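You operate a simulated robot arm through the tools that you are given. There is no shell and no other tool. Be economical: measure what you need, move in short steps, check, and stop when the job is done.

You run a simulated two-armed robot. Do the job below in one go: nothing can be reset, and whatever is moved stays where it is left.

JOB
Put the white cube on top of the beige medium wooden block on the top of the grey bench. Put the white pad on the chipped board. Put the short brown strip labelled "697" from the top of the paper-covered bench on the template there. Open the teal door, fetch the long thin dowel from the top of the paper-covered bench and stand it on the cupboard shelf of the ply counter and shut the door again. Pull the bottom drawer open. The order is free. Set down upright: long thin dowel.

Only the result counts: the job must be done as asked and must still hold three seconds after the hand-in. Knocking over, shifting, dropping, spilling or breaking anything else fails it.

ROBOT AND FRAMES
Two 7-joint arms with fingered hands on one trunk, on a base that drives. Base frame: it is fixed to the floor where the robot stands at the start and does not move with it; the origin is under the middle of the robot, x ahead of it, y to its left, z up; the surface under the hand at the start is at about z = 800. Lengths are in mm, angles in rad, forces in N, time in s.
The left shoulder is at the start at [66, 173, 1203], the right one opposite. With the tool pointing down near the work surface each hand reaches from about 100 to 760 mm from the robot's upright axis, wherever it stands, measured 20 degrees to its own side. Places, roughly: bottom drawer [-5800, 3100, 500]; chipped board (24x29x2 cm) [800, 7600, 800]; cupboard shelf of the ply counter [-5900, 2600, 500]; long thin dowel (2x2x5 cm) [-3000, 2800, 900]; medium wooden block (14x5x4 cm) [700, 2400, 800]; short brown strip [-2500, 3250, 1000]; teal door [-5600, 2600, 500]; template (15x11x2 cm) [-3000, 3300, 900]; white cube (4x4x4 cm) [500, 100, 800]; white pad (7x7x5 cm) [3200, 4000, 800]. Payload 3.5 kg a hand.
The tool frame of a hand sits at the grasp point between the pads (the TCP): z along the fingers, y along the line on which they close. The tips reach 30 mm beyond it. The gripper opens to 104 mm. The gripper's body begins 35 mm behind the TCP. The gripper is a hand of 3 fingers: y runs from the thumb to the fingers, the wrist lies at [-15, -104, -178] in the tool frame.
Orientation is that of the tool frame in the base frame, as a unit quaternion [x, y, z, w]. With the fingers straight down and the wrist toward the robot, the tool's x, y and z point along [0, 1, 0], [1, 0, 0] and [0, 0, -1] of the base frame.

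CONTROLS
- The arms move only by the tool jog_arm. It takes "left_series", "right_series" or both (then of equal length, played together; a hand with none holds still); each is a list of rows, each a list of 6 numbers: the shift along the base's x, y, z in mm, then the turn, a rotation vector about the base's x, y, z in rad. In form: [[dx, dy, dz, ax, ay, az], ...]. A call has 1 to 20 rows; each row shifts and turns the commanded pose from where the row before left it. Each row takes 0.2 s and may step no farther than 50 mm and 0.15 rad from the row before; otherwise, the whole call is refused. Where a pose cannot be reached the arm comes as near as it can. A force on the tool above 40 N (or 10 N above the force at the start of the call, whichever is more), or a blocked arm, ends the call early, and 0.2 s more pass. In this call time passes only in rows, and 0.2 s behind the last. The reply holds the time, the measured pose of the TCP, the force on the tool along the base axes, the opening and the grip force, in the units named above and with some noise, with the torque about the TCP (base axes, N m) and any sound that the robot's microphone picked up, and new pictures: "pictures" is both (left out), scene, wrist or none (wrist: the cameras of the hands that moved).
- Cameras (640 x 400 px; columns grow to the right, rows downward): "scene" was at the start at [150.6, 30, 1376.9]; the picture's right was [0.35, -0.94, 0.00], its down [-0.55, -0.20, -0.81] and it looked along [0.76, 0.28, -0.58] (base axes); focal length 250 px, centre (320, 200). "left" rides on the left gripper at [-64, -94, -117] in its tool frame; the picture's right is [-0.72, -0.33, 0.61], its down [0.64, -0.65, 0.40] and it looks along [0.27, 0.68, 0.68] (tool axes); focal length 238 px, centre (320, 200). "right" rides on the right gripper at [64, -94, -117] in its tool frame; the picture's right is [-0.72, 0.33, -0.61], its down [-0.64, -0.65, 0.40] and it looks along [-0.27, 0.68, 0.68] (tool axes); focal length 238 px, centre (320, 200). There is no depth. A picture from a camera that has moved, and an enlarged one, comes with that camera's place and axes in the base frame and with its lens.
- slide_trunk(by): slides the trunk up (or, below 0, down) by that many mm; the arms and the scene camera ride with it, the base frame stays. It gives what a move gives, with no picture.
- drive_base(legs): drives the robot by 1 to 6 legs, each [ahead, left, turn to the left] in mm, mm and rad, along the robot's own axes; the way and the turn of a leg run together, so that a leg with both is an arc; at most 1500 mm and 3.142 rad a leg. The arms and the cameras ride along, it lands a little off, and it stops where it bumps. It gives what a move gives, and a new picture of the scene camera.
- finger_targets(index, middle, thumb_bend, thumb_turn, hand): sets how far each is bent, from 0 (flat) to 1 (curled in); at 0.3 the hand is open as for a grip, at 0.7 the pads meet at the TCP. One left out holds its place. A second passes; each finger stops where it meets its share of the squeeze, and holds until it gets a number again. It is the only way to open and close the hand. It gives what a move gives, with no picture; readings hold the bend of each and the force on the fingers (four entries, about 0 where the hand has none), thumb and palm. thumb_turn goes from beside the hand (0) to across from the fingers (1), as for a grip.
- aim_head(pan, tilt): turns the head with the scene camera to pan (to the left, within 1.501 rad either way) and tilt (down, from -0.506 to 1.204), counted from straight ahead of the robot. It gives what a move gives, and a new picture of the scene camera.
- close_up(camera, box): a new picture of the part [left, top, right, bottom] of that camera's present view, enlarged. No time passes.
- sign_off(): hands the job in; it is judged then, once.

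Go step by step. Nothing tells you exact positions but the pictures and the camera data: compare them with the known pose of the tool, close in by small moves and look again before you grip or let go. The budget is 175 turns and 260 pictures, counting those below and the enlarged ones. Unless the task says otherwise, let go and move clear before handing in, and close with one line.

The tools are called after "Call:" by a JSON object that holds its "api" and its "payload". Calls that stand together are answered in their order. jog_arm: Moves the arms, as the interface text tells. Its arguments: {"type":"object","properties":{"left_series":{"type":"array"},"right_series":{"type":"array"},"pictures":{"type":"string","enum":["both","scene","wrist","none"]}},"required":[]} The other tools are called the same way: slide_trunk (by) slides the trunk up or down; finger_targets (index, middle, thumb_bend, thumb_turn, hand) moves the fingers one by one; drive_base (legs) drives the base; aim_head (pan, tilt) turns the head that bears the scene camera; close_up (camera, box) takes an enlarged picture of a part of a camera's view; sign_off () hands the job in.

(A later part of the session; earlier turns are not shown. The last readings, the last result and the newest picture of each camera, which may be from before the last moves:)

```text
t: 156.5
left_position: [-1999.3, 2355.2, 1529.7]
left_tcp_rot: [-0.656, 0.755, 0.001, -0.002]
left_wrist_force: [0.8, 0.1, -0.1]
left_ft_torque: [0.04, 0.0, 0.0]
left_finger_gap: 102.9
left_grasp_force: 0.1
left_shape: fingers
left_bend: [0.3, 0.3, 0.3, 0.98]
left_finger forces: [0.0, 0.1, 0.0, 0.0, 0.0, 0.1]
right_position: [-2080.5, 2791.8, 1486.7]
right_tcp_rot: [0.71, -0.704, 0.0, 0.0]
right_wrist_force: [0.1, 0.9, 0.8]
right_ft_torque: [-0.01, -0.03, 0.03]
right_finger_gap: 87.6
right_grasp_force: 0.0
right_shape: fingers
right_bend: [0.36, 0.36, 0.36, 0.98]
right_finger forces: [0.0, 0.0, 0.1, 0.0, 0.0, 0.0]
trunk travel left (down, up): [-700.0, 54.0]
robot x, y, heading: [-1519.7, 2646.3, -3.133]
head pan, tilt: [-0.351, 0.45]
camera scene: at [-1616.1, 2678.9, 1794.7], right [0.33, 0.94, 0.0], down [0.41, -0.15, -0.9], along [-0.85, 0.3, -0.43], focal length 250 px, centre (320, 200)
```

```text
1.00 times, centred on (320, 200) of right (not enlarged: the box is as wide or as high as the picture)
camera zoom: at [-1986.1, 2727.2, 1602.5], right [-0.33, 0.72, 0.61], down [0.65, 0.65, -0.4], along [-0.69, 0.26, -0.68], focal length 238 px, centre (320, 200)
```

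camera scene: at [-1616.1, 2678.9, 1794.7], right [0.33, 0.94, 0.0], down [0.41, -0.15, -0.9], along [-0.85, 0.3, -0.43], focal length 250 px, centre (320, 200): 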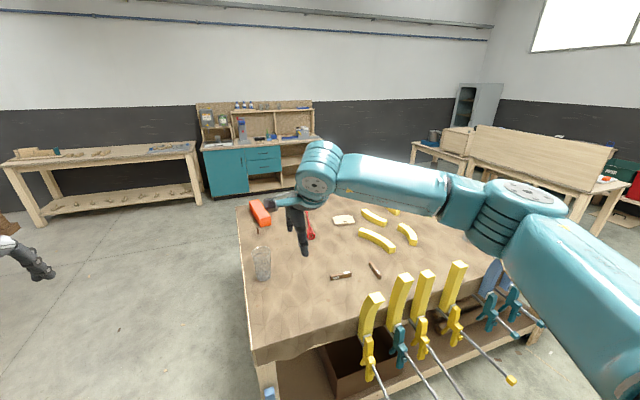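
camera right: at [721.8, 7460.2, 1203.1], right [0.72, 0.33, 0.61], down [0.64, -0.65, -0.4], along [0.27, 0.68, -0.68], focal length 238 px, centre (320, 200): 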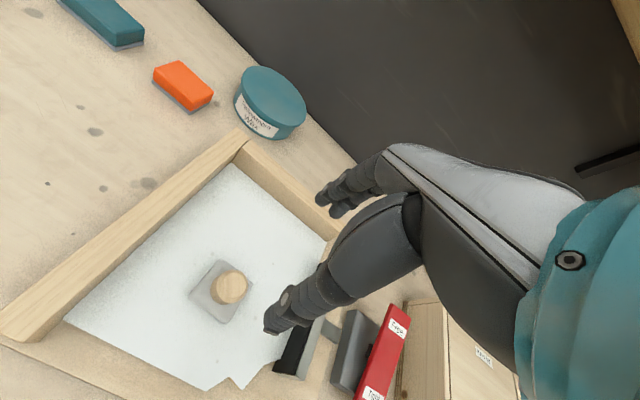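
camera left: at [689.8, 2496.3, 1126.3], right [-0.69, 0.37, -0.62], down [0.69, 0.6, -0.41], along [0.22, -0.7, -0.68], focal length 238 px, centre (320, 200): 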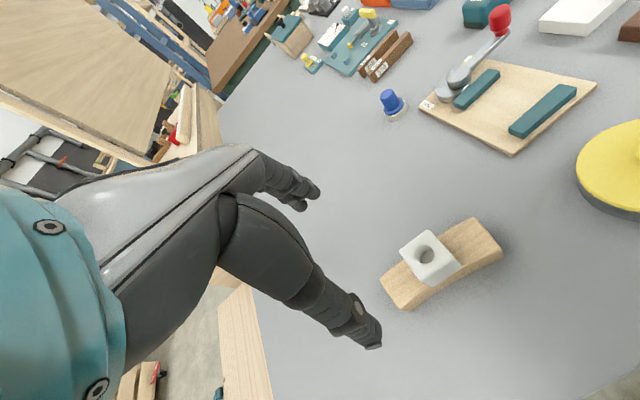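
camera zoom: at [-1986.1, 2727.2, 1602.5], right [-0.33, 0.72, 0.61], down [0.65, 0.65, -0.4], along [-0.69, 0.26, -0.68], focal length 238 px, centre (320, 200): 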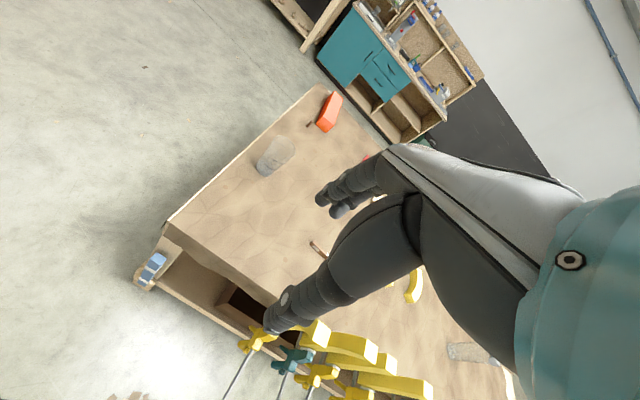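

Strip "697" lies along x, centred near [-2488, 3290]. The template is at about [-3033, 3352] and the dowel at about [-3067, 2739]. I'll take a stance south of the clamps, facing north-west, to fetch the strip with the left hand.

Call:
{"api": "drive_base", "payload": {"legs": [[430, -60, 0], [0, 0, -1.2]]}}

Call:
{"api": "aim_head", "payload": {"pan": 0.0, "tilt": 1.1}}

```text
t: 162.1
left_position: [-2402.2, 3043.6, 1527.8]
left_tcp_rot: [-0.118, 0.993, 0.002, -0.001]
left_wrist_force: [0.1, -0.3, 0.6]
left_ft_torque: [0.02, 0.02, 0.0]
left_finger_gap: 102.9
left_grasp_force: 0.1
left_shape: fingers
left_bend: [0.3, 0.3, 0.3, 0.98]
left_finger forces: [0.1, 0.0, 0.0, 0.1, 0.0, 0.0]
right_position: [-2025.6, 3279.4, 1487.3]
right_tcp_rot: [-0.192, 0.981, 0.0, 0.0]
right_wrist_force: [0.2, -0.3, -0.1]
right_ft_torque: [-0.01, -0.02, -0.01]
right_finger_gap: 87.7
right_grasp_force: 0.0
right_shape: fingers
right_bend: [0.36, 0.36, 0.36, 0.98]
right_finger forces: [0.0, 0.1, 0.0, 0.0, 0.0, 0.1]
trunk travel left (down, up): [-700.0, 54.0]
robot x, y, heading: [-1950.1, 2705.2, 1.961]
head pan, tilt: [-0.351, 0.45]
camera scene: at [-1959.9, 2805.5, 1794.7], right [1.0, 0.03, 0.0], down [0.02, -0.43, -0.9], along [-0.03, 0.9, -0.44], focal length 250 px, centre (320, 200)
```

scene: 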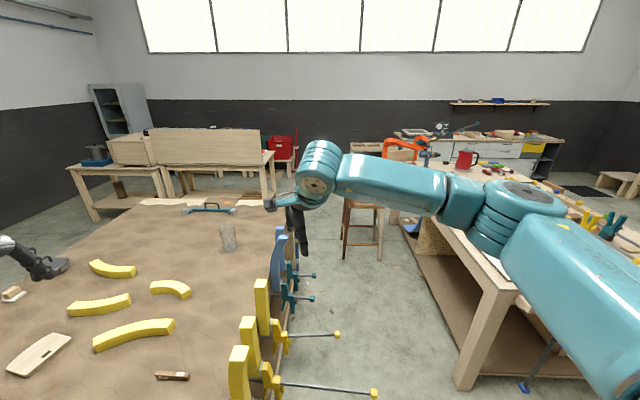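

```text
t: 163.2
left_position: [-2402.9, 3044.2, 1529.8]
left_tcp_rot: [-0.117, 0.993, 0.001, -0.001]
left_wrist_force: [0.5, -0.1, 0.2]
left_ft_torque: [0.0, 0.02, 0.01]
left_finger_gap: 102.6
left_grasp_force: 0.0
left_shape: fingers
left_bend: [0.3, 0.3, 0.3, 0.98]
left_finger forces: [0.1, 0.1, 0.1, 0.1, 0.1, 0.0]
right_position: [-2026.2, 3278.9, 1486.7]
right_tcp_rot: [-0.192, 0.981, 0.0, 0.0]
right_wrist_force: [0.5, 0.4, -0.2]
right_ft_torque: [-0.01, -0.01, 0.01]
right_finger_gap: 87.7
right_grasp_force: 0.0
right_shape: fingers
right_bend: [0.36, 0.36, 0.36, 0.98]
right_finger forces: [0.0, 0.1, 0.0, 0.1, 0.1, 0.1]
trunk travel left (down, up): [-700.0, 54.0]
robot x, y, heading: [-1945.3, 2702.2, 1.957]
head pan, tilt: [0.0, 1.1]
camera scene: at [-1980.3, 2772.2, 1742.5], right [0.93, 0.38, 0.0], down [0.33, -0.83, -0.45], along [-0.17, 0.42, -0.89], focal length 250 px, centre (320, 200)
```

scene: 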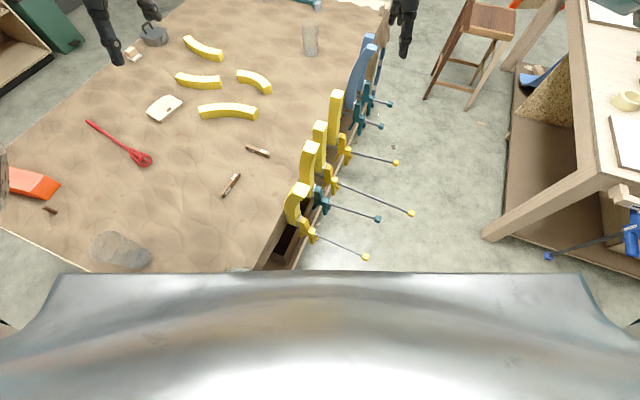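

Call:
{"api": "close_up", "payload": {"camera": "scene", "box": [120, 80, 300, 220]}}

Call:
{"api": "drive_base", "payload": {"legs": [[41, 53, 0]]}}

Call:
{"api": "slide_trunk", "payload": {"by": -200}}

Call:
{"api": "aim_head", "payload": {"pan": 1.2, "tilt": 0.9}}

```text
2.86 times, centred on (210, 150) of scene
camera zoom: at [-1980.3, 2772.2, 1742.5], right [0.93, 0.38, 0.0], down [0.33, -0.83, -0.45], along [-0.17, 0.42, -0.89], focal length 714 px, centre (634, 343)
```

zoom: 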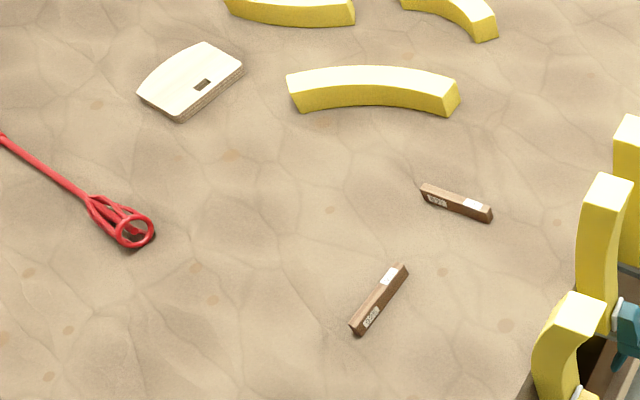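

```text
t: 164.2
left_position: [-2426.5, 3060.2, 1528.9]
left_tcp_rot: [-0.119, 0.993, 0.001, 0.001]
left_wrist_force: [0.1, 0.0, -0.5]
left_ft_torque: [0.01, -0.02, 0.0]
left_finger_gap: 102.4
left_grasp_force: 0.0
left_shape: fingers
left_bend: [0.3, 0.3, 0.3, 0.98]
left_finger forces: [0.0, 0.0, 0.0, 0.0, 0.0, 0.0]
right_position: [-2051.1, 3296.5, 1487.3]
right_tcp_rot: [-0.194, 0.981, 0.0, 0.002]
right_wrist_force: [-0.9, -0.8, -0.5]
right_ft_torque: [0.01, -0.06, 0.0]
right_finger_gap: 87.6
right_grasp_force: 0.0
right_shape: fingers
right_bend: [0.36, 0.36, 0.36, 0.98]
right_finger forces: [0.0, 0.0, 0.0, 0.1, 0.1, 0.1]
trunk travel left (down, up): [-700.0, 54.0]
robot x, y, heading: [-1969.7, 2724.0, 1.956]
head pan, tilt: [0.0, 1.1]
camera scene: at [-2003.9, 2788.4, 1742.4], right [0.93, 0.38, 0.0], down [0.34, -0.82, -0.45], along [-0.17, 0.42, -0.89], focal length 250 px, centre (320, 200)
```

scene: 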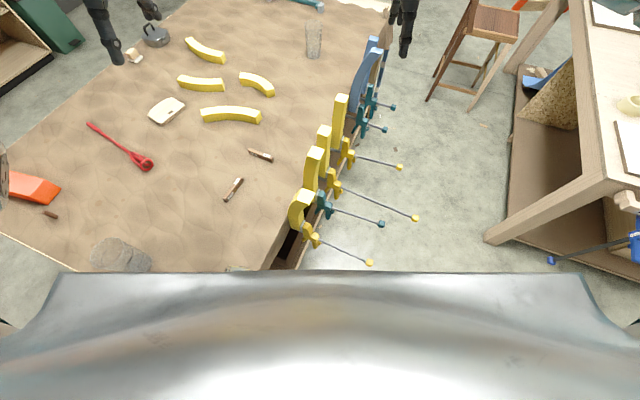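

```text
t: 166.3
left_position: [-2420.8, 3062.4, 1329.9]
left_tcp_rot: [-0.12, 0.993, 0.003, -0.002]
left_wrist_force: [0.0, -0.3, 0.2]
left_ft_torque: [-0.02, -0.01, 0.02]
left_finger_gap: 103.0
left_grasp_force: 0.1
left_shape: fingers
left_bend: [0.3, 0.3, 0.3, 0.98]
left_finger forces: [0.0, 0.1, 0.0, 0.0, 0.1, 0.0]
right_position: [-2045.7, 3297.4, 1288.0]
right_tcp_rot: [-0.193, 0.981, 0.001, 0.001]
right_wrist_force: [-0.6, -0.4, -0.3]
right_ft_torque: [0.02, -0.01, -0.02]
right_finger_gap: 87.7
right_grasp_force: 0.1
right_shape: fingers
right_bend: [0.36, 0.36, 0.36, 0.98]
right_finger forces: [0.1, 0.0, 0.0, 0.1, 0.0, 0.1]
trunk travel left (down, up): [-500.0, 254.0]
robot x, y, heading: [-1970.4, 2721.6, 1.957]
head pan, tilt: [0.0, 1.1]
```

```text
t: 167.7
left_position: [-2421.2, 3062.0, 1328.4]
left_tcp_rot: [-0.12, 0.993, 0.002, -0.002]
left_wrist_force: [1.1, -0.7, 0.4]
left_ft_torque: [-0.02, 0.0, -0.01]
left_finger_gap: 102.9
left_grasp_force: 0.0
left_shape: fingers
left_bend: [0.3, 0.3, 0.3, 0.98]
left_finger forces: [0.1, 0.1, 0.1, 0.1, 0.0, 0.0]
right_position: [-2045.7, 3296.1, 1287.6]
right_tcp_rot: [-0.194, 0.981, 0.0, -0.001]
right_wrist_force: [0.3, 0.2, -0.3]
right_ft_torque: [0.0, -0.01, -0.01]
right_finger_gap: 87.7
right_grasp_force: 0.0
right_shape: fingers
right_bend: [0.36, 0.36, 0.36, 0.98]
right_finger forces: [0.0, 0.0, 0.0, 0.1, 0.0, 0.0]
trunk travel left (down, up): [-500.0, 254.0]
robot x, y, heading: [-1970.4, 2720.0, 1.957]
head pan, tilt: [1.201, 0.901]
camera scene: at [-2054.2, 2739.4, 1556.0], right [-0.02, 1.0, 0.0], down [0.78, 0.01, -0.62], along [-0.62, -0.01, -0.78], focal length 250 px, centre (320, 200)
```

scene: 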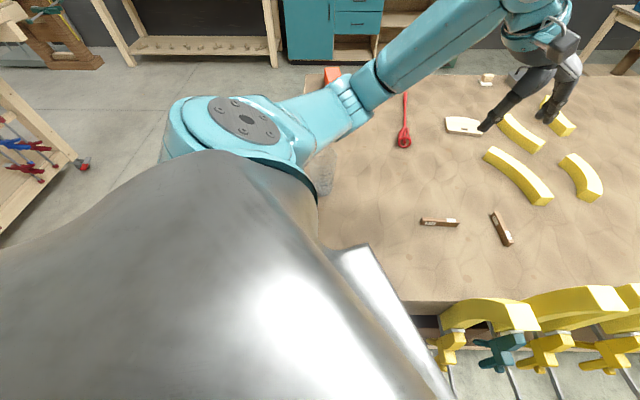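

Call:
{"api": "drive_base", "payload": {"legs": [[-9, -23, 0], [0, 0, -0.387]]}}

Call:
{"api": "slide_trunk", "payload": {"by": -120}}

Call:
{"api": "aim_head", "payload": {"pan": 0.9, "tilt": 0.8}}

```text
t: 169.7
left_position: [-2237.1, 3205.5, 1329.1]
left_tcp_rot: [0.071, 0.997, 0.002, -0.002]
left_wrist_force: [0.7, 0.0, 0.2]
left_ft_torque: [-0.01, 0.0, 0.0]
left_finger_gap: 102.8
left_grasp_force: 0.1
left_shape: fingers
left_bend: [0.3, 0.3, 0.3, 0.98]
left_finger forces: [0.0, 0.0, 0.0, 0.0, 0.0, 0.0]
right_position: [-1800.1, 3284.0, 1286.8]
right_tcp_rot: [-0.003, 1.0, 0.0, -0.001]
right_wrist_force: [-0.3, 0.1, -0.3]
right_ft_torque: [-0.01, 0.0, 0.01]
right_finger_gap: 87.9
right_grasp_force: 0.1
right_shape: fingers
right_bend: [0.36, 0.36, 0.36, 0.98]
right_finger forces: [0.0, 0.1, 0.1, 0.0, 0.0, 0.1]
trunk travel left (down, up): [-500.0, 254.0]
robot x, y, heading: [-1944.1, 2722.3, 1.578]
head pan, tilt: [1.201, 0.901]
camera scene: at [-2016.4, 2769.5, 1556.1], right [0.36, 0.93, 0.0], down [0.73, -0.28, -0.62], along [-0.58, 0.22, -0.78], focal length 250 px, centre (320, 200)
```

scene: 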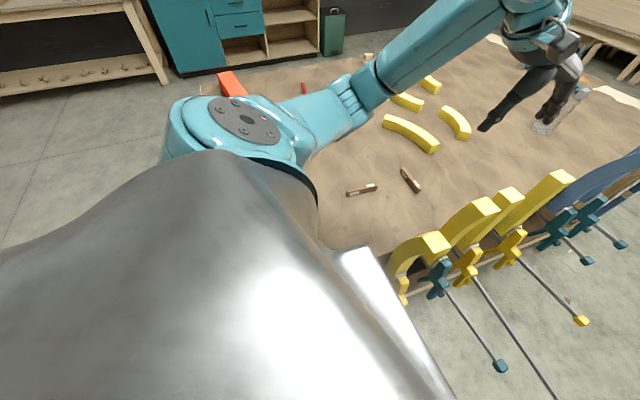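

```text
t: 171.2
left_position: [-2236.5, 3205.1, 1208.9]
left_tcp_rot: [0.072, 0.997, 0.003, 0.0]
left_wrist_force: [0.1, 0.5, -0.3]
left_ft_torque: [-0.01, 0.02, 0.03]
left_finger_gap: 102.8
left_grasp_force: 0.0
left_shape: fingers
left_bend: [0.3, 0.3, 0.3, 0.98]
left_finger forces: [0.0, 0.1, 0.0, 0.0, 0.1, 0.0]
right_position: [-1801.0, 3285.0, 1167.5]
right_tcp_rot: [-0.004, 1.0, 0.001, 0.0]
right_wrist_force: [0.6, -0.2, -0.2]
right_ft_torque: [0.0, 0.02, 0.01]
right_finger_gap: 88.0
right_grasp_force: 0.0
right_shape: fingers
right_bend: [0.36, 0.36, 0.36, 0.98]
right_finger forces: [0.0, 0.0, 0.0, 0.0, 0.0, 0.0]
trunk travel left (down, up): [-380.0, 374.0]
robot x, y, heading: [-1945.9, 2720.3, 1.577]
head pan, tilt: [1.201, 0.901]
```

```text
t: 172.0
left_position: [-2237.8, 3205.6, 1208.5]
left_tcp_rot: [0.071, 0.997, 0.001, -0.001]
left_wrist_force: [0.0, -0.3, -0.1]
left_ft_torque: [0.0, -0.03, 0.02]
left_finger_gap: 103.0
left_grasp_force: 0.1
left_shape: fingers
left_bend: [0.3, 0.3, 0.3, 0.98]
left_finger forces: [0.0, 0.0, 0.0, 0.1, 0.1, 0.0]
right_position: [-1801.2, 3283.8, 1166.8]
right_tcp_rot: [-0.003, 1.0, 0.0, -0.001]
right_wrist_force: [0.4, 0.0, -0.2]
right_ft_torque: [-0.01, -0.03, 0.02]
right_finger_gap: 87.6
right_grasp_force: 0.0
right_shape: fingers
right_bend: [0.36, 0.36, 0.36, 0.98]
right_finger forces: [0.0, 0.1, 0.0, 0.0, 0.1, 0.0]
trunk travel left (down, up): [-380.0, 374.0]
robot x, y, heading: [-1946.0, 2722.9, 1.577]
head pan, tilt: [0.901, 0.799]
camera scene: at [-2010.1, 2815.4, 1443.2], right [0.62, 0.79, 0.0], down [0.56, -0.44, -0.7], along [-0.55, 0.43, -0.72], focal length 250 px, centre (320, 200)
```

scene: 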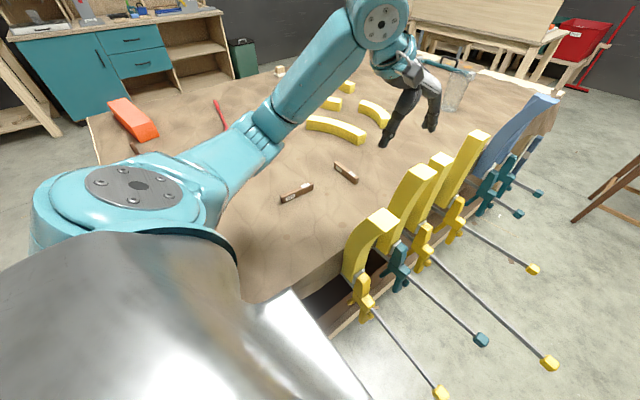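

Call:
{"api": "jog_arm", "payload": {"left_series": [[-46, 16, 0, 0, 0, 0.05], [-46, 16, 0, 0, 0, 0.05], [-46, 16, 0, 0, 0, 0.042], [-46, 16, 0, 0, 0, 0], [-46, 15, 0, 0, 0, 0], [0, 0, 0, 0, 0, 0]], "pictures": "both"}}

```text
t: 173.4
left_position: [-2465.4, 3285.0, 1210.0]
left_tcp_rot: [0.001, 1.0, 0.002, -0.001]
left_wrist_force: [-0.1, 0.2, -0.2]
left_ft_torque: [0.01, -0.01, -0.03]
left_finger_gap: 102.8
left_grasp_force: 0.2
left_shape: fingers
left_bend: [0.3, 0.3, 0.3, 0.98]
left_finger forces: [0.0, 0.0, 0.0, 0.1, 0.0, 0.1]
right_position: [-1801.1, 3283.8, 1167.2]
right_tcp_rot: [-0.004, 1.0, -0.001, 0.0]
right_wrist_force: [-0.2, 0.3, -0.7]
right_ft_torque: [-0.02, -0.01, -0.02]
right_finger_gap: 87.5
right_grasp_force: 0.1
right_shape: fingers
right_bend: [0.36, 0.36, 0.36, 0.98]
right_finger forces: [0.0, 0.1, 0.0, 0.1, 0.1, 0.0]
trunk travel left (down, up): [-380.0, 374.0]
robot x, y, heading: [-1948.1, 2724.7, 1.575]
head pan, tilt: [0.901, 0.799]
camera scene: at [-2009.8, 2815.2, 1443.2], right [0.62, 0.79, 0.0], down [0.56, -0.44, -0.7], along [-0.55, 0.43, -0.72], focal length 250 px, centre (320, 200)
camera left: at [-2402.4, 3189.1, 1326.9], right [0.72, -0.32, -0.62], down [-0.64, -0.65, -0.41], along [-0.27, 0.69, -0.67], focal length 238 px, centre (320, 200)
```

scene: 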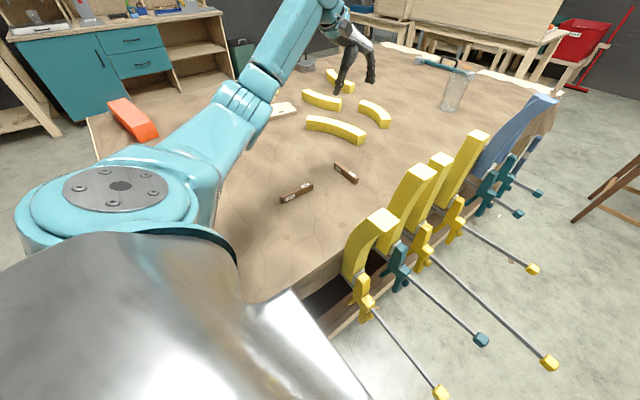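
left: 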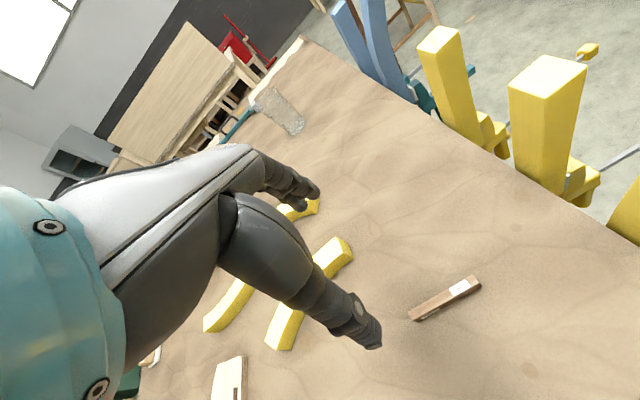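

Call:
{"api": "jog_arm", "payload": {"left_series": [[1, -2, -45, 0, 0, 0], [0, 0, -45, 0, 0, 0], [0, 0, -45, 0, 0, 0], [0, 0, -45, 0, 0, 0], [0, 0, -40, 0, 0, 0], [0, 0, -20, 0, 0, 0], [0, 0, 0, 0, 0, 0]], "pictures": "both"}}

Call:
{"api": "close_up", "payload": {"camera": "left", "box": [240, 160, 480, 340]}}

```text
t: 175.0
left_position: [-2466.7, 3282.8, 969.4]
left_tcp_rot: [0.0, 1.0, 0.003, -0.001]
left_wrist_force: [-0.1, -0.3, 0.6]
left_ft_torque: [-0.01, 0.0, -0.01]
left_finger_gap: 102.8
left_grasp_force: 0.0
left_shape: fingers
left_bend: [0.3, 0.3, 0.3, 0.98]
left_finger forces: [0.0, 0.0, 0.0, 0.0, 0.1, 0.1]
right_position: [-1801.3, 3283.7, 1166.9]
right_tcp_rot: [-0.003, 1.0, 0.0, 0.0]
right_wrist_force: [-0.2, -0.3, 0.2]
right_ft_torque: [0.05, -0.01, 0.02]
right_finger_gap: 87.7
right_grasp_force: 0.1
right_shape: fingers
right_bend: [0.36, 0.36, 0.36, 0.98]
right_finger forces: [0.0, 0.0, 0.0, 0.1, 0.0, 0.1]
trunk travel left (down, up): [-380.0, 374.0]
robot x, y, heading: [-1945.6, 2721.5, 1.573]
head pan, tilt: [0.901, 0.799]
camera scene: at [-2010.0, 2815.4, 1443.2], right [0.62, 0.79, 0.0], down [0.56, -0.44, -0.7], along [-0.55, 0.43, -0.72], focal length 250 px, centre (320, 200)
camera left: at [-2402.5, 3186.4, 1085.5], right [0.72, -0.32, -0.62], down [-0.64, -0.65, -0.41], along [-0.27, 0.69, -0.68], focal length 238 px, centre (320, 200)
```

scene: 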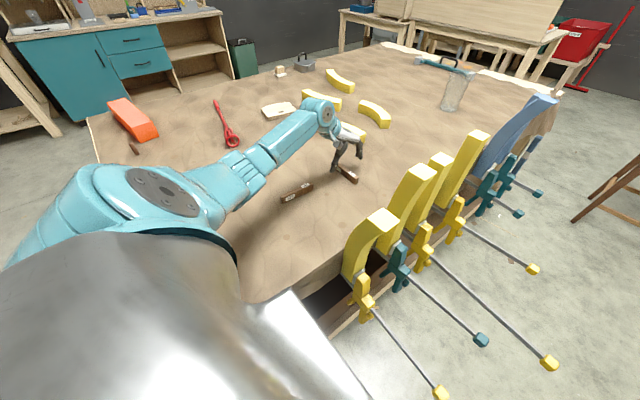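
left: 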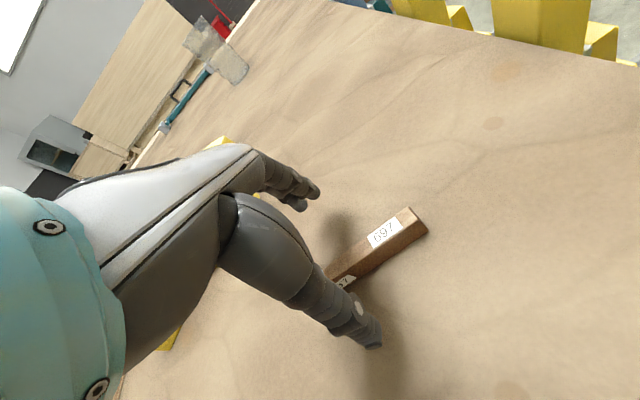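

```text
2.22 times, centred on (360, 250) of left
camera zoom: at [-2402.5, 3186.4, 1085.5], right [0.72, -0.32, -0.62], down [-0.64, -0.65, -0.41], along [-0.27, 0.69, -0.68], focal length 530 px, centre (231, 89)
```

zoom: 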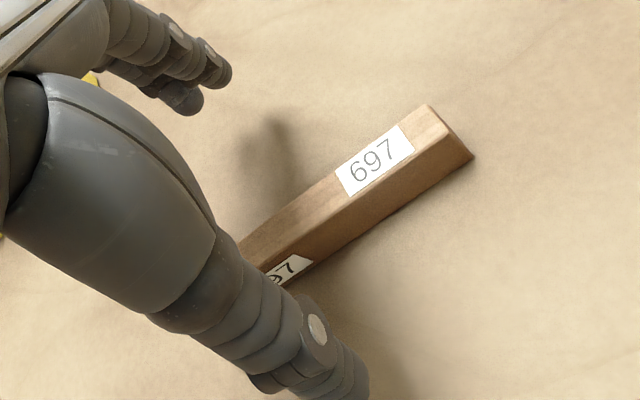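

Call:
{"api": "finger_targets", "payload": {"hand": "left", "index": 0.5, "middle": 0.5, "thumb_bend": 0.5, "thumb_turn": 1.0}}

Call:
{"api": "jog_arm", "payload": {"left_series": [[2, 0, -20, 0, 0, 0], [2, 0, -17, 0, 0, 0], [0, 0, 0, 0, 0, 0]], "pictures": "none"}}

Call:
{"api": "close_up", "payload": {"camera": "left", "box": [240, 160, 480, 340]}}

```text
t: 176.0
left_position: [-2467.0, 3281.5, 969.4]
left_tcp_rot: [0.001, 1.0, 0.002, -0.001]
left_wrist_force: [-1.1, -0.3, -0.5]
left_ft_torque: [-0.01, -0.01, 0.03]
left_finger_gap: 52.6
left_grasp_force: 0.0
left_shape: fingers
left_bend: [0.5, 0.5, 0.5, 1.0]
left_finger forces: [0.0, 0.0, 0.0, 0.0, 0.0, 0.1]
right_position: [-1801.4, 3284.4, 1166.6]
right_tcp_rot: [-0.004, 1.0, 0.001, 0.001]
right_wrist_force: [0.5, 0.4, -0.9]
right_ft_torque: [-0.01, 0.03, 0.0]
right_finger_gap: 87.5
right_grasp_force: 0.1
right_shape: fingers
right_bend: [0.36, 0.36, 0.36, 0.98]
right_finger forces: [0.0, 0.0, 0.1, 0.0, 0.0, 0.0]
trunk travel left (down, up): [-380.0, 374.0]
robot x, y, heading: [-1945.4, 2720.2, 1.571]
head pan, tilt: [0.901, 0.799]
```

```text
t: 176.8
left_position: [-2461.5, 3282.9, 935.2]
left_tcp_rot: [0.0, 1.0, 0.005, -0.001]
left_wrist_force: [-1.0, 1.1, 10.5]
left_ft_torque: [0.39, 0.13, 0.06]
left_finger_gap: 52.3
left_grasp_force: 6.5
left_shape: fingers
left_bend: [0.5, 0.49, 0.5, 1.0]
left_finger forces: [0.1, 11.3, 0.0, 0.1, 0.0, 0.1]
right_position: [-1800.8, 3282.7, 1168.2]
right_tcp_rot: [-0.004, 1.0, 0.001, 0.0]
right_wrist_force: [-0.7, 1.1, -0.4]
right_ft_torque: [-0.01, 0.0, -0.03]
right_finger_gap: 88.0
right_grasp_force: 0.0
right_shape: fingers
right_bend: [0.36, 0.36, 0.36, 0.98]
right_finger forces: [0.0, 0.0, 0.0, 0.1, 0.0, 0.0]
trunk travel left (down, up): [-380.0, 374.0]
robot x, y, heading: [-1949.2, 2723.5, 1.58]
head pan, tilt: [0.901, 0.799]
```

```text
2.22 times, centred on (360, 250) of left
camera zoom: at [-2398.2, 3186.7, 1051.5], right [0.72, -0.32, -0.62], down [-0.64, -0.65, -0.41], along [-0.27, 0.69, -0.67], focal length 530 px, centre (231, 89)
```

zoom: 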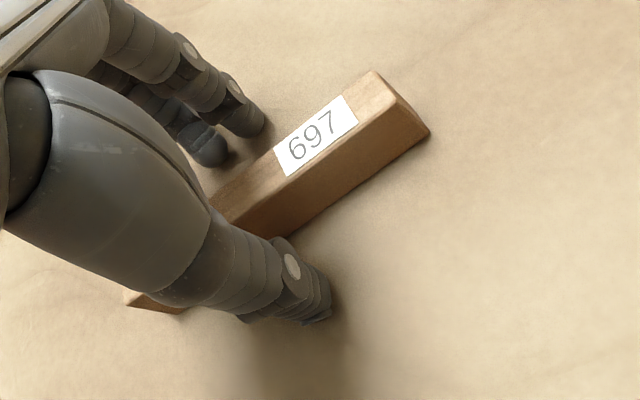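

Call:
{"api": "jog_arm", "payload": {"left_series": [[0, 0, 9, 0, 0, 0], [0, 0, 0, 0, 0, 0]], "pictures": "none"}}

Call:
{"api": "finger_targets", "payload": {"hand": "left", "index": 0.75, "middle": 0.75, "thumb_bend": 0.72, "thumb_turn": 1.0}}

Call:
{"api": "close_up", "payload": {"camera": "left", "box": [240, 160, 480, 340]}}

```text
t: 177.4
left_position: [-2460.9, 3280.3, 941.0]
left_tcp_rot: [0.0, 1.0, 0.002, -0.001]
left_wrist_force: [-0.1, 0.5, -0.1]
left_ft_torque: [-0.01, -0.02, 0.0]
left_finger_gap: 52.2
left_grasp_force: 0.1
left_shape: fingers
left_bend: [0.5, 0.5, 0.5, 1.0]
left_finger forces: [0.1, 0.0, 0.1, 0.1, 0.0, 0.0]
right_position: [-1802.4, 3282.1, 1166.8]
right_tcp_rot: [-0.004, 1.0, 0.0, 0.0]
right_wrist_force: [0.4, 0.4, -0.3]
right_ft_torque: [-0.03, 0.01, 0.01]
right_finger_gap: 87.9
right_grasp_force: 0.1
right_shape: fingers
right_bend: [0.36, 0.36, 0.36, 0.98]
right_finger forces: [0.1, 0.0, 0.0, 0.0, 0.1, 0.0]
trunk travel left (down, up): [-380.0, 374.0]
robot x, y, heading: [-1946.5, 2723.1, 1.574]
head pan, tilt: [0.901, 0.799]
```

```text
t: 178.4
left_position: [-2463.1, 3281.0, 940.5]
left_tcp_rot: [0.001, 1.0, 0.001, -0.001]
left_wrist_force: [-0.2, 0.2, 0.0]
left_ft_torque: [0.01, 0.01, -0.02]
left_finger_gap: 10.2
left_grasp_force: 12.0
left_shape: fingers
left_bend: [0.74, 0.73, 0.64, 1.0]
left_finger forces: [6.5, 5.0, 0.1, 0.1, 11.6, 0.0]
right_position: [-1801.9, 3283.7, 1167.2]
right_tcp_rot: [-0.004, 1.0, 0.0, 0.0]
right_wrist_force: [0.1, 0.8, 0.7]
right_ft_torque: [-0.01, 0.01, 0.03]
right_finger_gap: 87.7
right_grasp_force: 0.1
right_shape: fingers
right_bend: [0.36, 0.36, 0.36, 0.98]
right_finger forces: [0.0, 0.0, 0.0, 0.1, 0.0, 0.0]
trunk travel left (down, up): [-380.0, 374.0]
robot x, y, heading: [-1945.8, 2721.3, 1.572]
head pan, tilt: [0.901, 0.799]
```

```text
2.22 times, centred on (360, 250) of left
camera zoom: at [-2398.2, 3186.2, 1058.0], right [0.72, -0.32, -0.62], down [-0.64, -0.65, -0.41], along [-0.27, 0.69, -0.68], focal length 530 px, centre (231, 89)
```

zoom: 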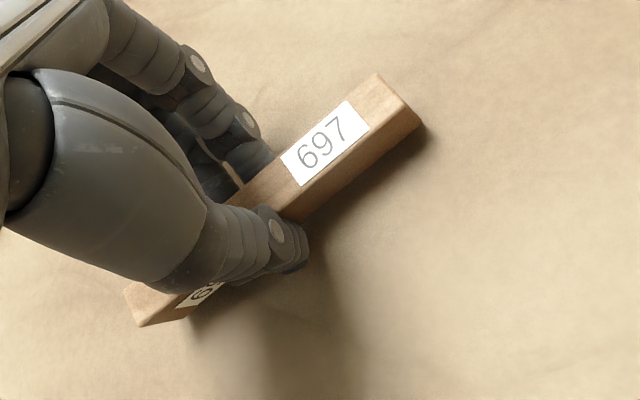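

Call:
{"api": "jog_arm", "payload": {"left_series": [[0, 0, 15, 0, 0, 0], [0, 0, 40, 0, 0, 0], [0, 0, 45, 0, 0, 0], [0, 0, 45, 0, 0, 0], [0, 0, 45, 0, 0, 0], [0, 0, 45, 0, 0, 0], [0, 0, 0, 0, 0, 0]], "pictures": "both"}}

```text
t: 180.0
left_position: [-2460.7, 3281.5, 1176.2]
left_tcp_rot: [0.001, 1.0, 0.001, 0.0]
left_wrist_force: [0.3, -0.3, -0.9]
left_ft_torque: [0.01, -0.03, 0.01]
left_finger_gap: 9.6
left_grasp_force: 11.5
left_shape: fingers
left_bend: [0.74, 0.74, 0.64, 1.0]
left_finger forces: [6.5, 5.1, 0.1, 0.0, 11.6, 0.0]
right_position: [-1802.3, 3282.8, 1167.1]
right_tcp_rot: [-0.004, 1.0, 0.0, 0.0]
right_wrist_force: [-0.1, 0.4, -0.1]
right_ft_torque: [0.0, 0.04, 0.0]
right_finger_gap: 87.7
right_grasp_force: 0.0
right_shape: fingers
right_bend: [0.36, 0.36, 0.36, 0.98]
right_finger forces: [0.1, 0.1, 0.1, 0.1, 0.0, 0.1]
trunk travel left (down, up): [-380.0, 374.0]
robot x, y, heading: [-1945.2, 2722.7, 1.574]
head pan, tilt: [0.901, 0.799]
camera scene: at [-2010.4, 2815.6, 1443.1], right [0.62, 0.79, 0.0], down [0.56, -0.44, -0.7], along [-0.55, 0.43, -0.72], focal length 250 px, centre (320, 200)
camera left: at [-2397.2, 3185.7, 1292.8], right [0.72, -0.32, -0.62], down [-0.64, -0.65, -0.41], along [-0.27, 0.69, -0.68], focal length 238 px, centre (320, 200)
```

scene: 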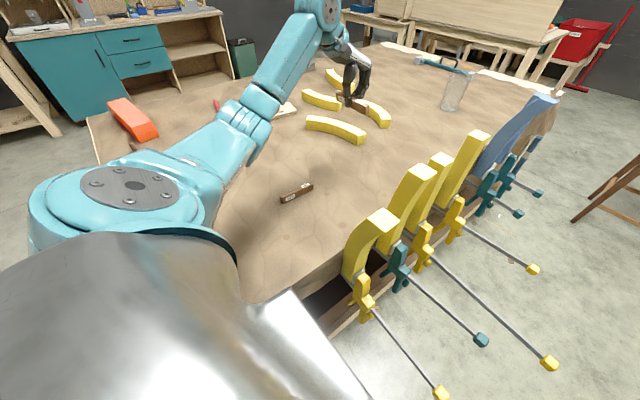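
left: 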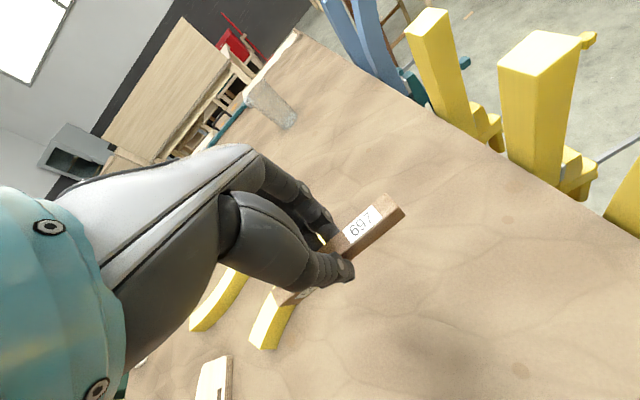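

The strip is gripped. The template must be served from the west side of the bench, so I'll raise the trunk, back out and drive around.

Call:
{"api": "slide_trunk", "payload": {"by": 150}}

Call:
{"api": "drive_base", "payload": {"legs": [[-750, 0, 0], [0, 1200, 0], [0, 1050, 0], [1180, 0, 0], [0, 0, -1.574]]}}

Call:
{"api": "aim_head", "payload": {"pan": 0.1, "tilt": 0.7}}

```text
t: 181.8
left_position: [-2462.3, 3281.8, 1325.0]
left_tcp_rot: [0.001, 1.0, 0.002, -0.001]
left_wrist_force: [0.0, -0.5, -0.8]
left_ft_torque: [-0.02, 0.05, 0.01]
left_finger_gap: 9.9
left_grasp_force: 11.9
left_shape: fingers
left_bend: [0.74, 0.74, 0.64, 1.0]
left_finger forces: [6.6, 4.9, 0.0, 0.0, 11.6, 0.0]
right_position: [-1801.7, 3284.0, 1317.6]
right_tcp_rot: [-0.004, 1.0, 0.001, -0.001]
right_wrist_force: [-0.4, -0.2, 0.6]
right_ft_torque: [-0.01, 0.02, 0.0]
right_finger_gap: 87.8
right_grasp_force: 0.0
right_shape: fingers
right_bend: [0.36, 0.36, 0.36, 0.98]
right_finger forces: [0.0, 0.0, 0.1, 0.0, 0.0, 0.0]
trunk travel left (down, up): [-530.0, 224.0]
robot x, y, heading: [-1942.9, 2722.5, 1.575]
head pan, tilt: [0.901, 0.799]
```

```text
t: 205.9
left_position: [-3645.6, 3674.1, 1325.4]
left_tcp_rot: [0.703, 0.711, 0.002, 0.0]
left_wrist_force: [0.9, 0.0, -0.9]
left_ft_torque: [0.02, -0.02, 0.02]
left_finger_gap: 9.3
left_grasp_force: 11.2
left_shape: fingers
left_bend: [0.74, 0.74, 0.64, 1.0]
left_finger forces: [6.1, 4.7, 0.0, 0.0, 10.9, 0.1]
right_position: [-3635.8, 3013.9, 1317.1]
right_tcp_rot: [0.7, 0.714, 0.0, 0.0]
right_wrist_force: [0.6, 0.4, 0.8]
right_ft_torque: [0.01, 0.0, 0.01]
right_finger_gap: 87.5
right_grasp_force: 0.0
right_shape: fingers
right_bend: [0.36, 0.36, 0.36, 0.98]
right_finger forces: [0.1, 0.0, 0.1, 0.1, 0.1, 0.0]
trunk travel left (down, up): [-530.0, 224.0]
robot x, y, heading: [-4197.6, 3152.3, 0.019]
head pan, tilt: [0.901, 0.799]
camera scene: at [-4133.1, 3214.1, 1594.1], right [0.8, -0.61, 0.0], down [-0.43, -0.57, -0.7], along [0.42, 0.55, -0.72], focal length 250 px, centre (320, 200)
```

scene: 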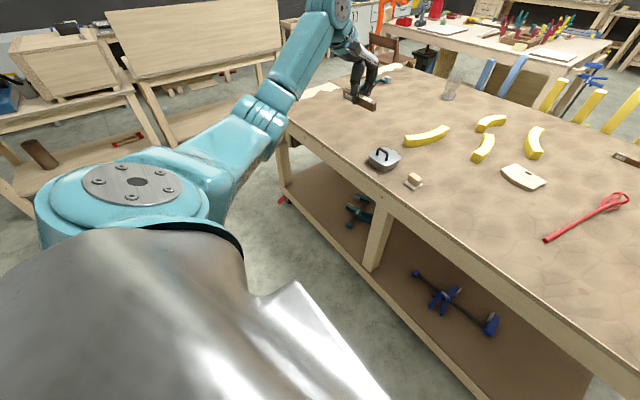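

```text
t: 207.0
left_position: [-3646.2, 3674.4, 1325.6]
left_tcp_rot: [0.703, 0.711, 0.003, 0.001]
left_wrist_force: [0.1, 0.2, -0.8]
left_ft_torque: [0.01, -0.04, 0.0]
left_finger_gap: 9.6
left_grasp_force: 10.6
left_shape: fingers
left_bend: [0.74, 0.74, 0.64, 1.0]
left_finger forces: [6.1, 4.7, 0.0, 0.1, 10.9, 0.0]
right_position: [-3635.0, 3014.4, 1317.6]
right_tcp_rot: [0.701, 0.714, 0.0, 0.0]
right_wrist_force: [-0.1, -0.1, 0.2]
right_ft_torque: [0.02, -0.02, -0.01]
right_finger_gap: 87.9
right_grasp_force: 0.0
right_shape: fingers
right_bend: [0.36, 0.36, 0.36, 0.98]
right_finger forces: [0.1, 0.0, 0.1, 0.1, 0.0, 0.0]
trunk travel left (down, up): [-530.0, 224.0]
robot x, y, heading: [-4198.2, 3148.3, 0.021]
head pan, tilt: [0.099, 0.7]
camera scene: at [-4097.7, 3160.1, 1602.3], right [0.12, -0.99, 0.0], down [-0.64, -0.08, -0.76], along [0.76, 0.09, -0.64], focal length 250 px, centre (320, 200)
```

scene: 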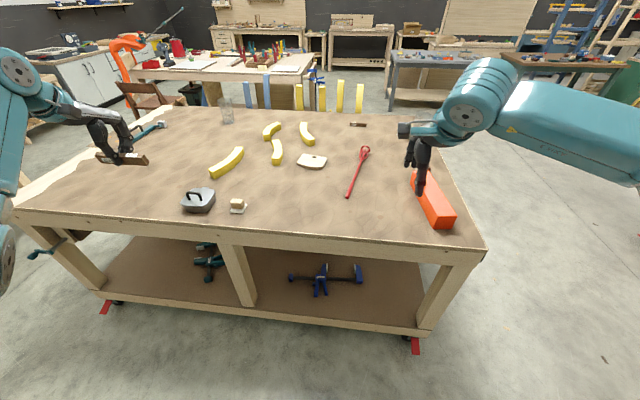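

Call:
{"api": "close_up", "payload": {"camera": "scene", "box": [270, 130, 350, 190]}}

Call:
{"api": "close_up", "payload": {"camera": "scene", "box": [60, 90, 180, 180]}}

```text
6.67 times, centred on (310, 160) of scene
camera zoom: at [-4097.7, 3160.1, 1602.3], right [0.12, -0.99, 0.0], down [-0.64, -0.08, -0.76], along [0.76, 0.09, -0.64], focal length 1666 px, centre (387, 467)
```

zoom: 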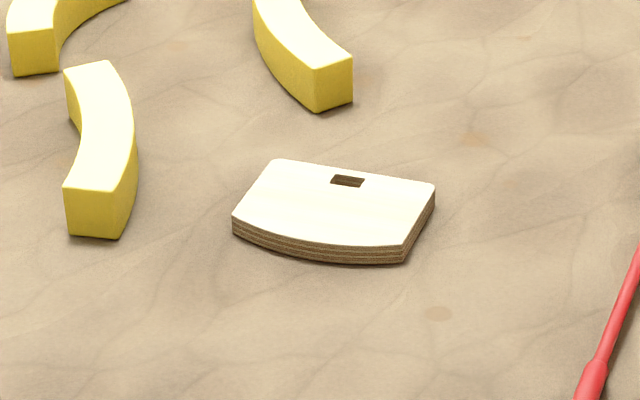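

```text
4.44 times, centred on (120, 135) of scene
camera zoom: at [-4097.7, 3160.1, 1602.3], right [0.12, -0.99, 0.0], down [-0.64, -0.08, -0.76], along [0.76, 0.09, -0.64], focal length 1111 px, centre (1209, 489)
```

zoom: 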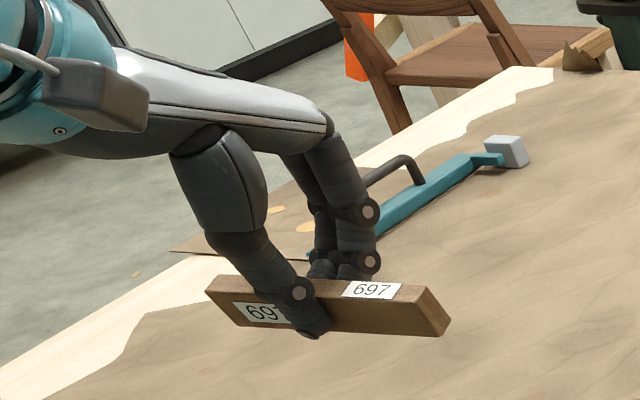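

Call:
{"api": "jog_arm", "payload": {"left_series": [[10, -42, 0, 0, 0, 0], [10, -42, 0, 0, 0, 0], [10, -42, 0, 0, 0, 0], [10, -42, 0, 0, 0, 0], [10, -42, 0, 0, 0, 0], [10, -42, 0, 0, 0, 0], [10, -42, 0, 0, 0, 0], [10, -36, 0, 0, 0, 0], [0, 0, 0, 0, 0, 0]], "pictures": "none"}}

Call:
{"api": "drive_base", "payload": {"legs": [[460, 0, -0.02]]}}

```text
t: 209.0
left_position: [-3567.4, 3344.1, 1326.6]
left_tcp_rot: [0.703, 0.711, 0.001, 0.002]
left_wrist_force: [0.7, 0.8, -1.1]
left_ft_torque: [-0.03, 0.0, 0.0]
left_finger_gap: 9.5
left_grasp_force: 11.0
left_shape: fingers
left_bend: [0.74, 0.74, 0.64, 1.0]
left_finger forces: [6.0, 4.7, 0.1, 0.0, 10.8, 0.0]
right_position: [-3635.5, 3014.0, 1317.0]
right_tcp_rot: [0.7, 0.714, 0.0, 0.0]
right_wrist_force: [-0.6, 0.6, 0.4]
right_ft_torque: [0.0, -0.02, 0.02]
right_finger_gap: 87.7
right_grasp_force: 0.0
right_shape: fingers
right_bend: [0.36, 0.36, 0.36, 0.98]
right_finger forces: [0.0, 0.0, 0.0, 0.0, 0.0, 0.0]
trunk travel left (down, up): [-530.0, 224.0]
robot x, y, heading: [-4199.2, 3148.4, 0.016]
head pan, tilt: [0.099, 0.7]
```

```text
t: 211.8
left_position: [-3097.5, 3337.9, 1326.1]
left_tcp_rot: [0.709, 0.706, 0.002, 0.0]
left_wrist_force: [0.0, -0.5, 0.8]
left_ft_torque: [0.02, -0.01, 0.0]
left_finger_gap: 9.6
left_grasp_force: 11.0
left_shape: fingers
left_bend: [0.74, 0.74, 0.64, 1.0]
left_finger forces: [6.0, 4.8, 0.0, 0.0, 10.8, 0.1]
right_position: [-3172.7, 3008.4, 1316.9]
right_tcp_rot: [0.707, 0.707, 0.001, 0.0]
right_wrist_force: [-0.3, -0.1, 0.3]
right_ft_torque: [-0.02, -0.03, -0.01]
right_finger_gap: 87.6
right_grasp_force: 0.1
right_shape: fingers
right_bend: [0.36, 0.36, 0.36, 0.98]
right_finger forces: [0.0, 0.1, 0.0, 0.0, 0.1, 0.1]
trunk travel left (down, up): [-530.0, 224.0]
robot x, y, heading: [-3732.2, 3153.6, -0.001]
head pan, tilt: [0.099, 0.7]
camera scene: at [-3632.3, 3162.9, 1602.3], right [0.1, -0.99, 0.0], down [-0.64, -0.06, -0.76], along [0.76, 0.08, -0.64], focal length 250 px, centre (320, 200)
```

scene: 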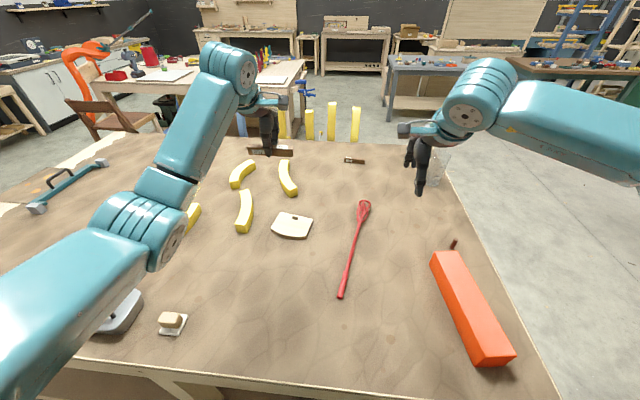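

Call:
{"api": "slide_trunk", "payload": {"by": -230}}

Call:
{"api": "jog_arm", "payload": {"left_series": [[35, 1, 0, 0, 0, 0], [35, 1, 0, 0, 0, 0], [35, 0, 0, 0, 0, 0], [7, 0, 0, 0, 0, 0], [0, 0, 0, 0, 0, 0]], "pictures": "both"}}

```text
t: 214.2
left_position: [-3097.6, 3338.7, 1096.4]
left_tcp_rot: [0.709, 0.705, 0.002, 0.001]
left_wrist_force: [-0.8, 0.3, -0.4]
left_ft_torque: [-0.02, 0.0, -0.01]
left_finger_gap: 9.4
left_grasp_force: 11.2
left_shape: fingers
left_bend: [0.74, 0.74, 0.64, 1.0]
left_finger forces: [5.9, 4.9, 0.0, 0.0, 10.8, 0.0]
right_position: [-3173.3, 3008.0, 1086.5]
right_tcp_rot: [0.706, 0.708, 0.0, 0.0]
right_wrist_force: [-0.7, 0.8, 0.4]
right_ft_torque: [-0.01, -0.02, -0.01]
right_finger_gap: 87.8
right_grasp_force: 0.1
right_shape: fingers
right_bend: [0.36, 0.36, 0.36, 0.98]
right_finger forces: [0.1, 0.0, 0.0, 0.0, 0.0, 0.0]
trunk travel left (down, up): [-300.0, 454.0]
robot x, y, heading: [-3734.1, 3153.2, 0.004]
head pan, tilt: [0.099, 0.7]
```

```text
t: 215.4
left_position: [-2986.9, 3339.9, 1095.8]
left_tcp_rot: [0.709, 0.706, 0.002, 0.002]
left_wrist_force: [0.2, -0.3, -0.2]
left_ft_torque: [0.01, -0.03, 0.0]
left_finger_gap: 9.2
left_grasp_force: 10.4
left_shape: fingers
left_bend: [0.74, 0.74, 0.64, 1.0]
left_finger forces: [5.8, 4.7, 0.0, 0.1, 10.4, 0.1]
right_position: [-3172.0, 3009.6, 1086.3]
right_tcp_rot: [0.707, 0.707, 0.0, 0.0]
right_wrist_force: [0.2, -0.3, -0.5]
right_ft_torque: [-0.01, -0.01, 0.01]
right_finger_gap: 87.7
right_grasp_force: 0.1
right_shape: fingers
right_bend: [0.36, 0.36, 0.36, 0.98]
right_finger forces: [0.0, 0.0, 0.0, 0.0, 0.0, 0.0]
trunk travel left (down, up): [-300.0, 454.0]
robot x, y, heading: [-3733.5, 3155.2, 0.001]
head pan, tilt: [0.099, 0.7]
camera scene: at [-3580.4, 3162.9, 1370.3], right [0.1, -0.99, 0.0], down [-0.64, -0.06, -0.76], along [0.76, 0.08, -0.64], focal length 250 px, centre (320, 200)
camera left: at [-3081.6, 3275.6, 1212.7], right [-0.33, -0.72, -0.62], down [-0.65, 0.65, -0.41], along [0.69, 0.27, -0.67], focal length 238 px, centre (320, 200)
```

scene: 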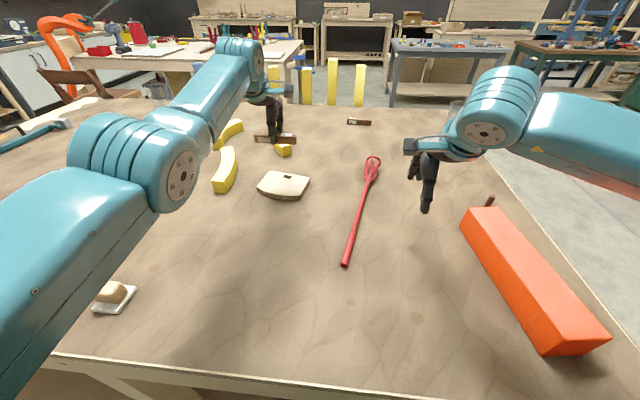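
left: 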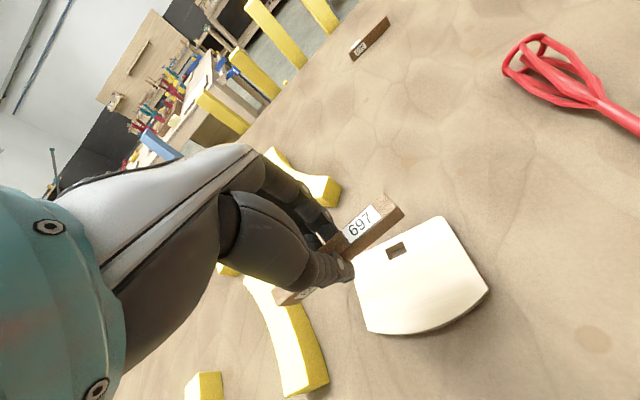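

Call:
{"api": "jog_arm", "payload": {"left_series": [[4, 2, -35, 0, 0, -0.1], [2, 0, -35, 0, 0, -0.08], [0, 0, -30, 0, 0, 0], [0, 0, 0, 0, 0, 0]], "pictures": "none"}}

Call:
{"api": "close_up", "payload": {"camera": "left", "box": [240, 160, 520, 370]}}

Call:
{"api": "close_up", "payload": {"camera": "scene", "box": [220, 100, 360, 220]}}

```text
t: 216.4
left_position: [-2986.3, 3341.6, 995.4]
left_tcp_rot: [0.769, 0.639, 0.002, 0.002]
left_wrist_force: [-0.4, 0.3, 0.0]
left_ft_torque: [0.0, 0.01, -0.05]
left_finger_gap: 9.2
left_grasp_force: 10.4
left_shape: fingers
left_bend: [0.74, 0.74, 0.64, 1.0]
left_finger forces: [5.8, 4.8, 0.0, 0.0, 10.6, 0.1]
left hand out of reach, approached as far as the arm can: row 2
right_position: [-3172.3, 3008.1, 1086.2]
right_tcp_rot: [0.706, 0.709, 0.001, 0.0]
right_wrist_force: [0.4, -0.5, 0.0]
right_ft_torque: [0.04, 0.01, 0.0]
right_finger_gap: 87.9
right_grasp_force: 0.1
right_shape: fingers
right_bend: [0.36, 0.36, 0.36, 0.98]
right_finger forces: [0.1, 0.1, 0.0, 0.0, 0.0, 0.0]
trunk travel left (down, up): [-300.0, 454.0]
robot x, y, heading: [-3729.4, 3156.7, 0.002]
head pan, tilt: [0.099, 0.7]
```

```text
1.90 times, centred on (380, 265) of left
camera zoom: at [-3091.7, 3296.1, 1112.8], right [-0.45, -0.65, -0.62], down [-0.52, 0.75, -0.41], along [0.73, 0.14, -0.67], focal length 454 px, centre (206, 76)
```

zoom: 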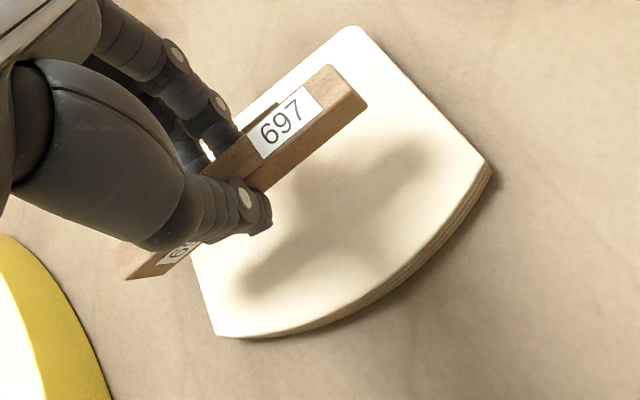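

```text
3.33 times, centred on (290, 160) of scene
camera zoom: at [-3580.9, 3162.8, 1370.5], right [0.1, -0.99, 0.0], down [-0.64, -0.06, -0.77], along [0.76, 0.08, -0.64], focal length 833 px, centre (420, 333)
```

zoom: 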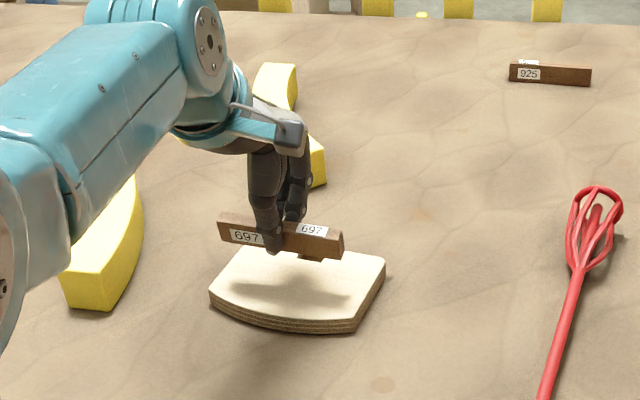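

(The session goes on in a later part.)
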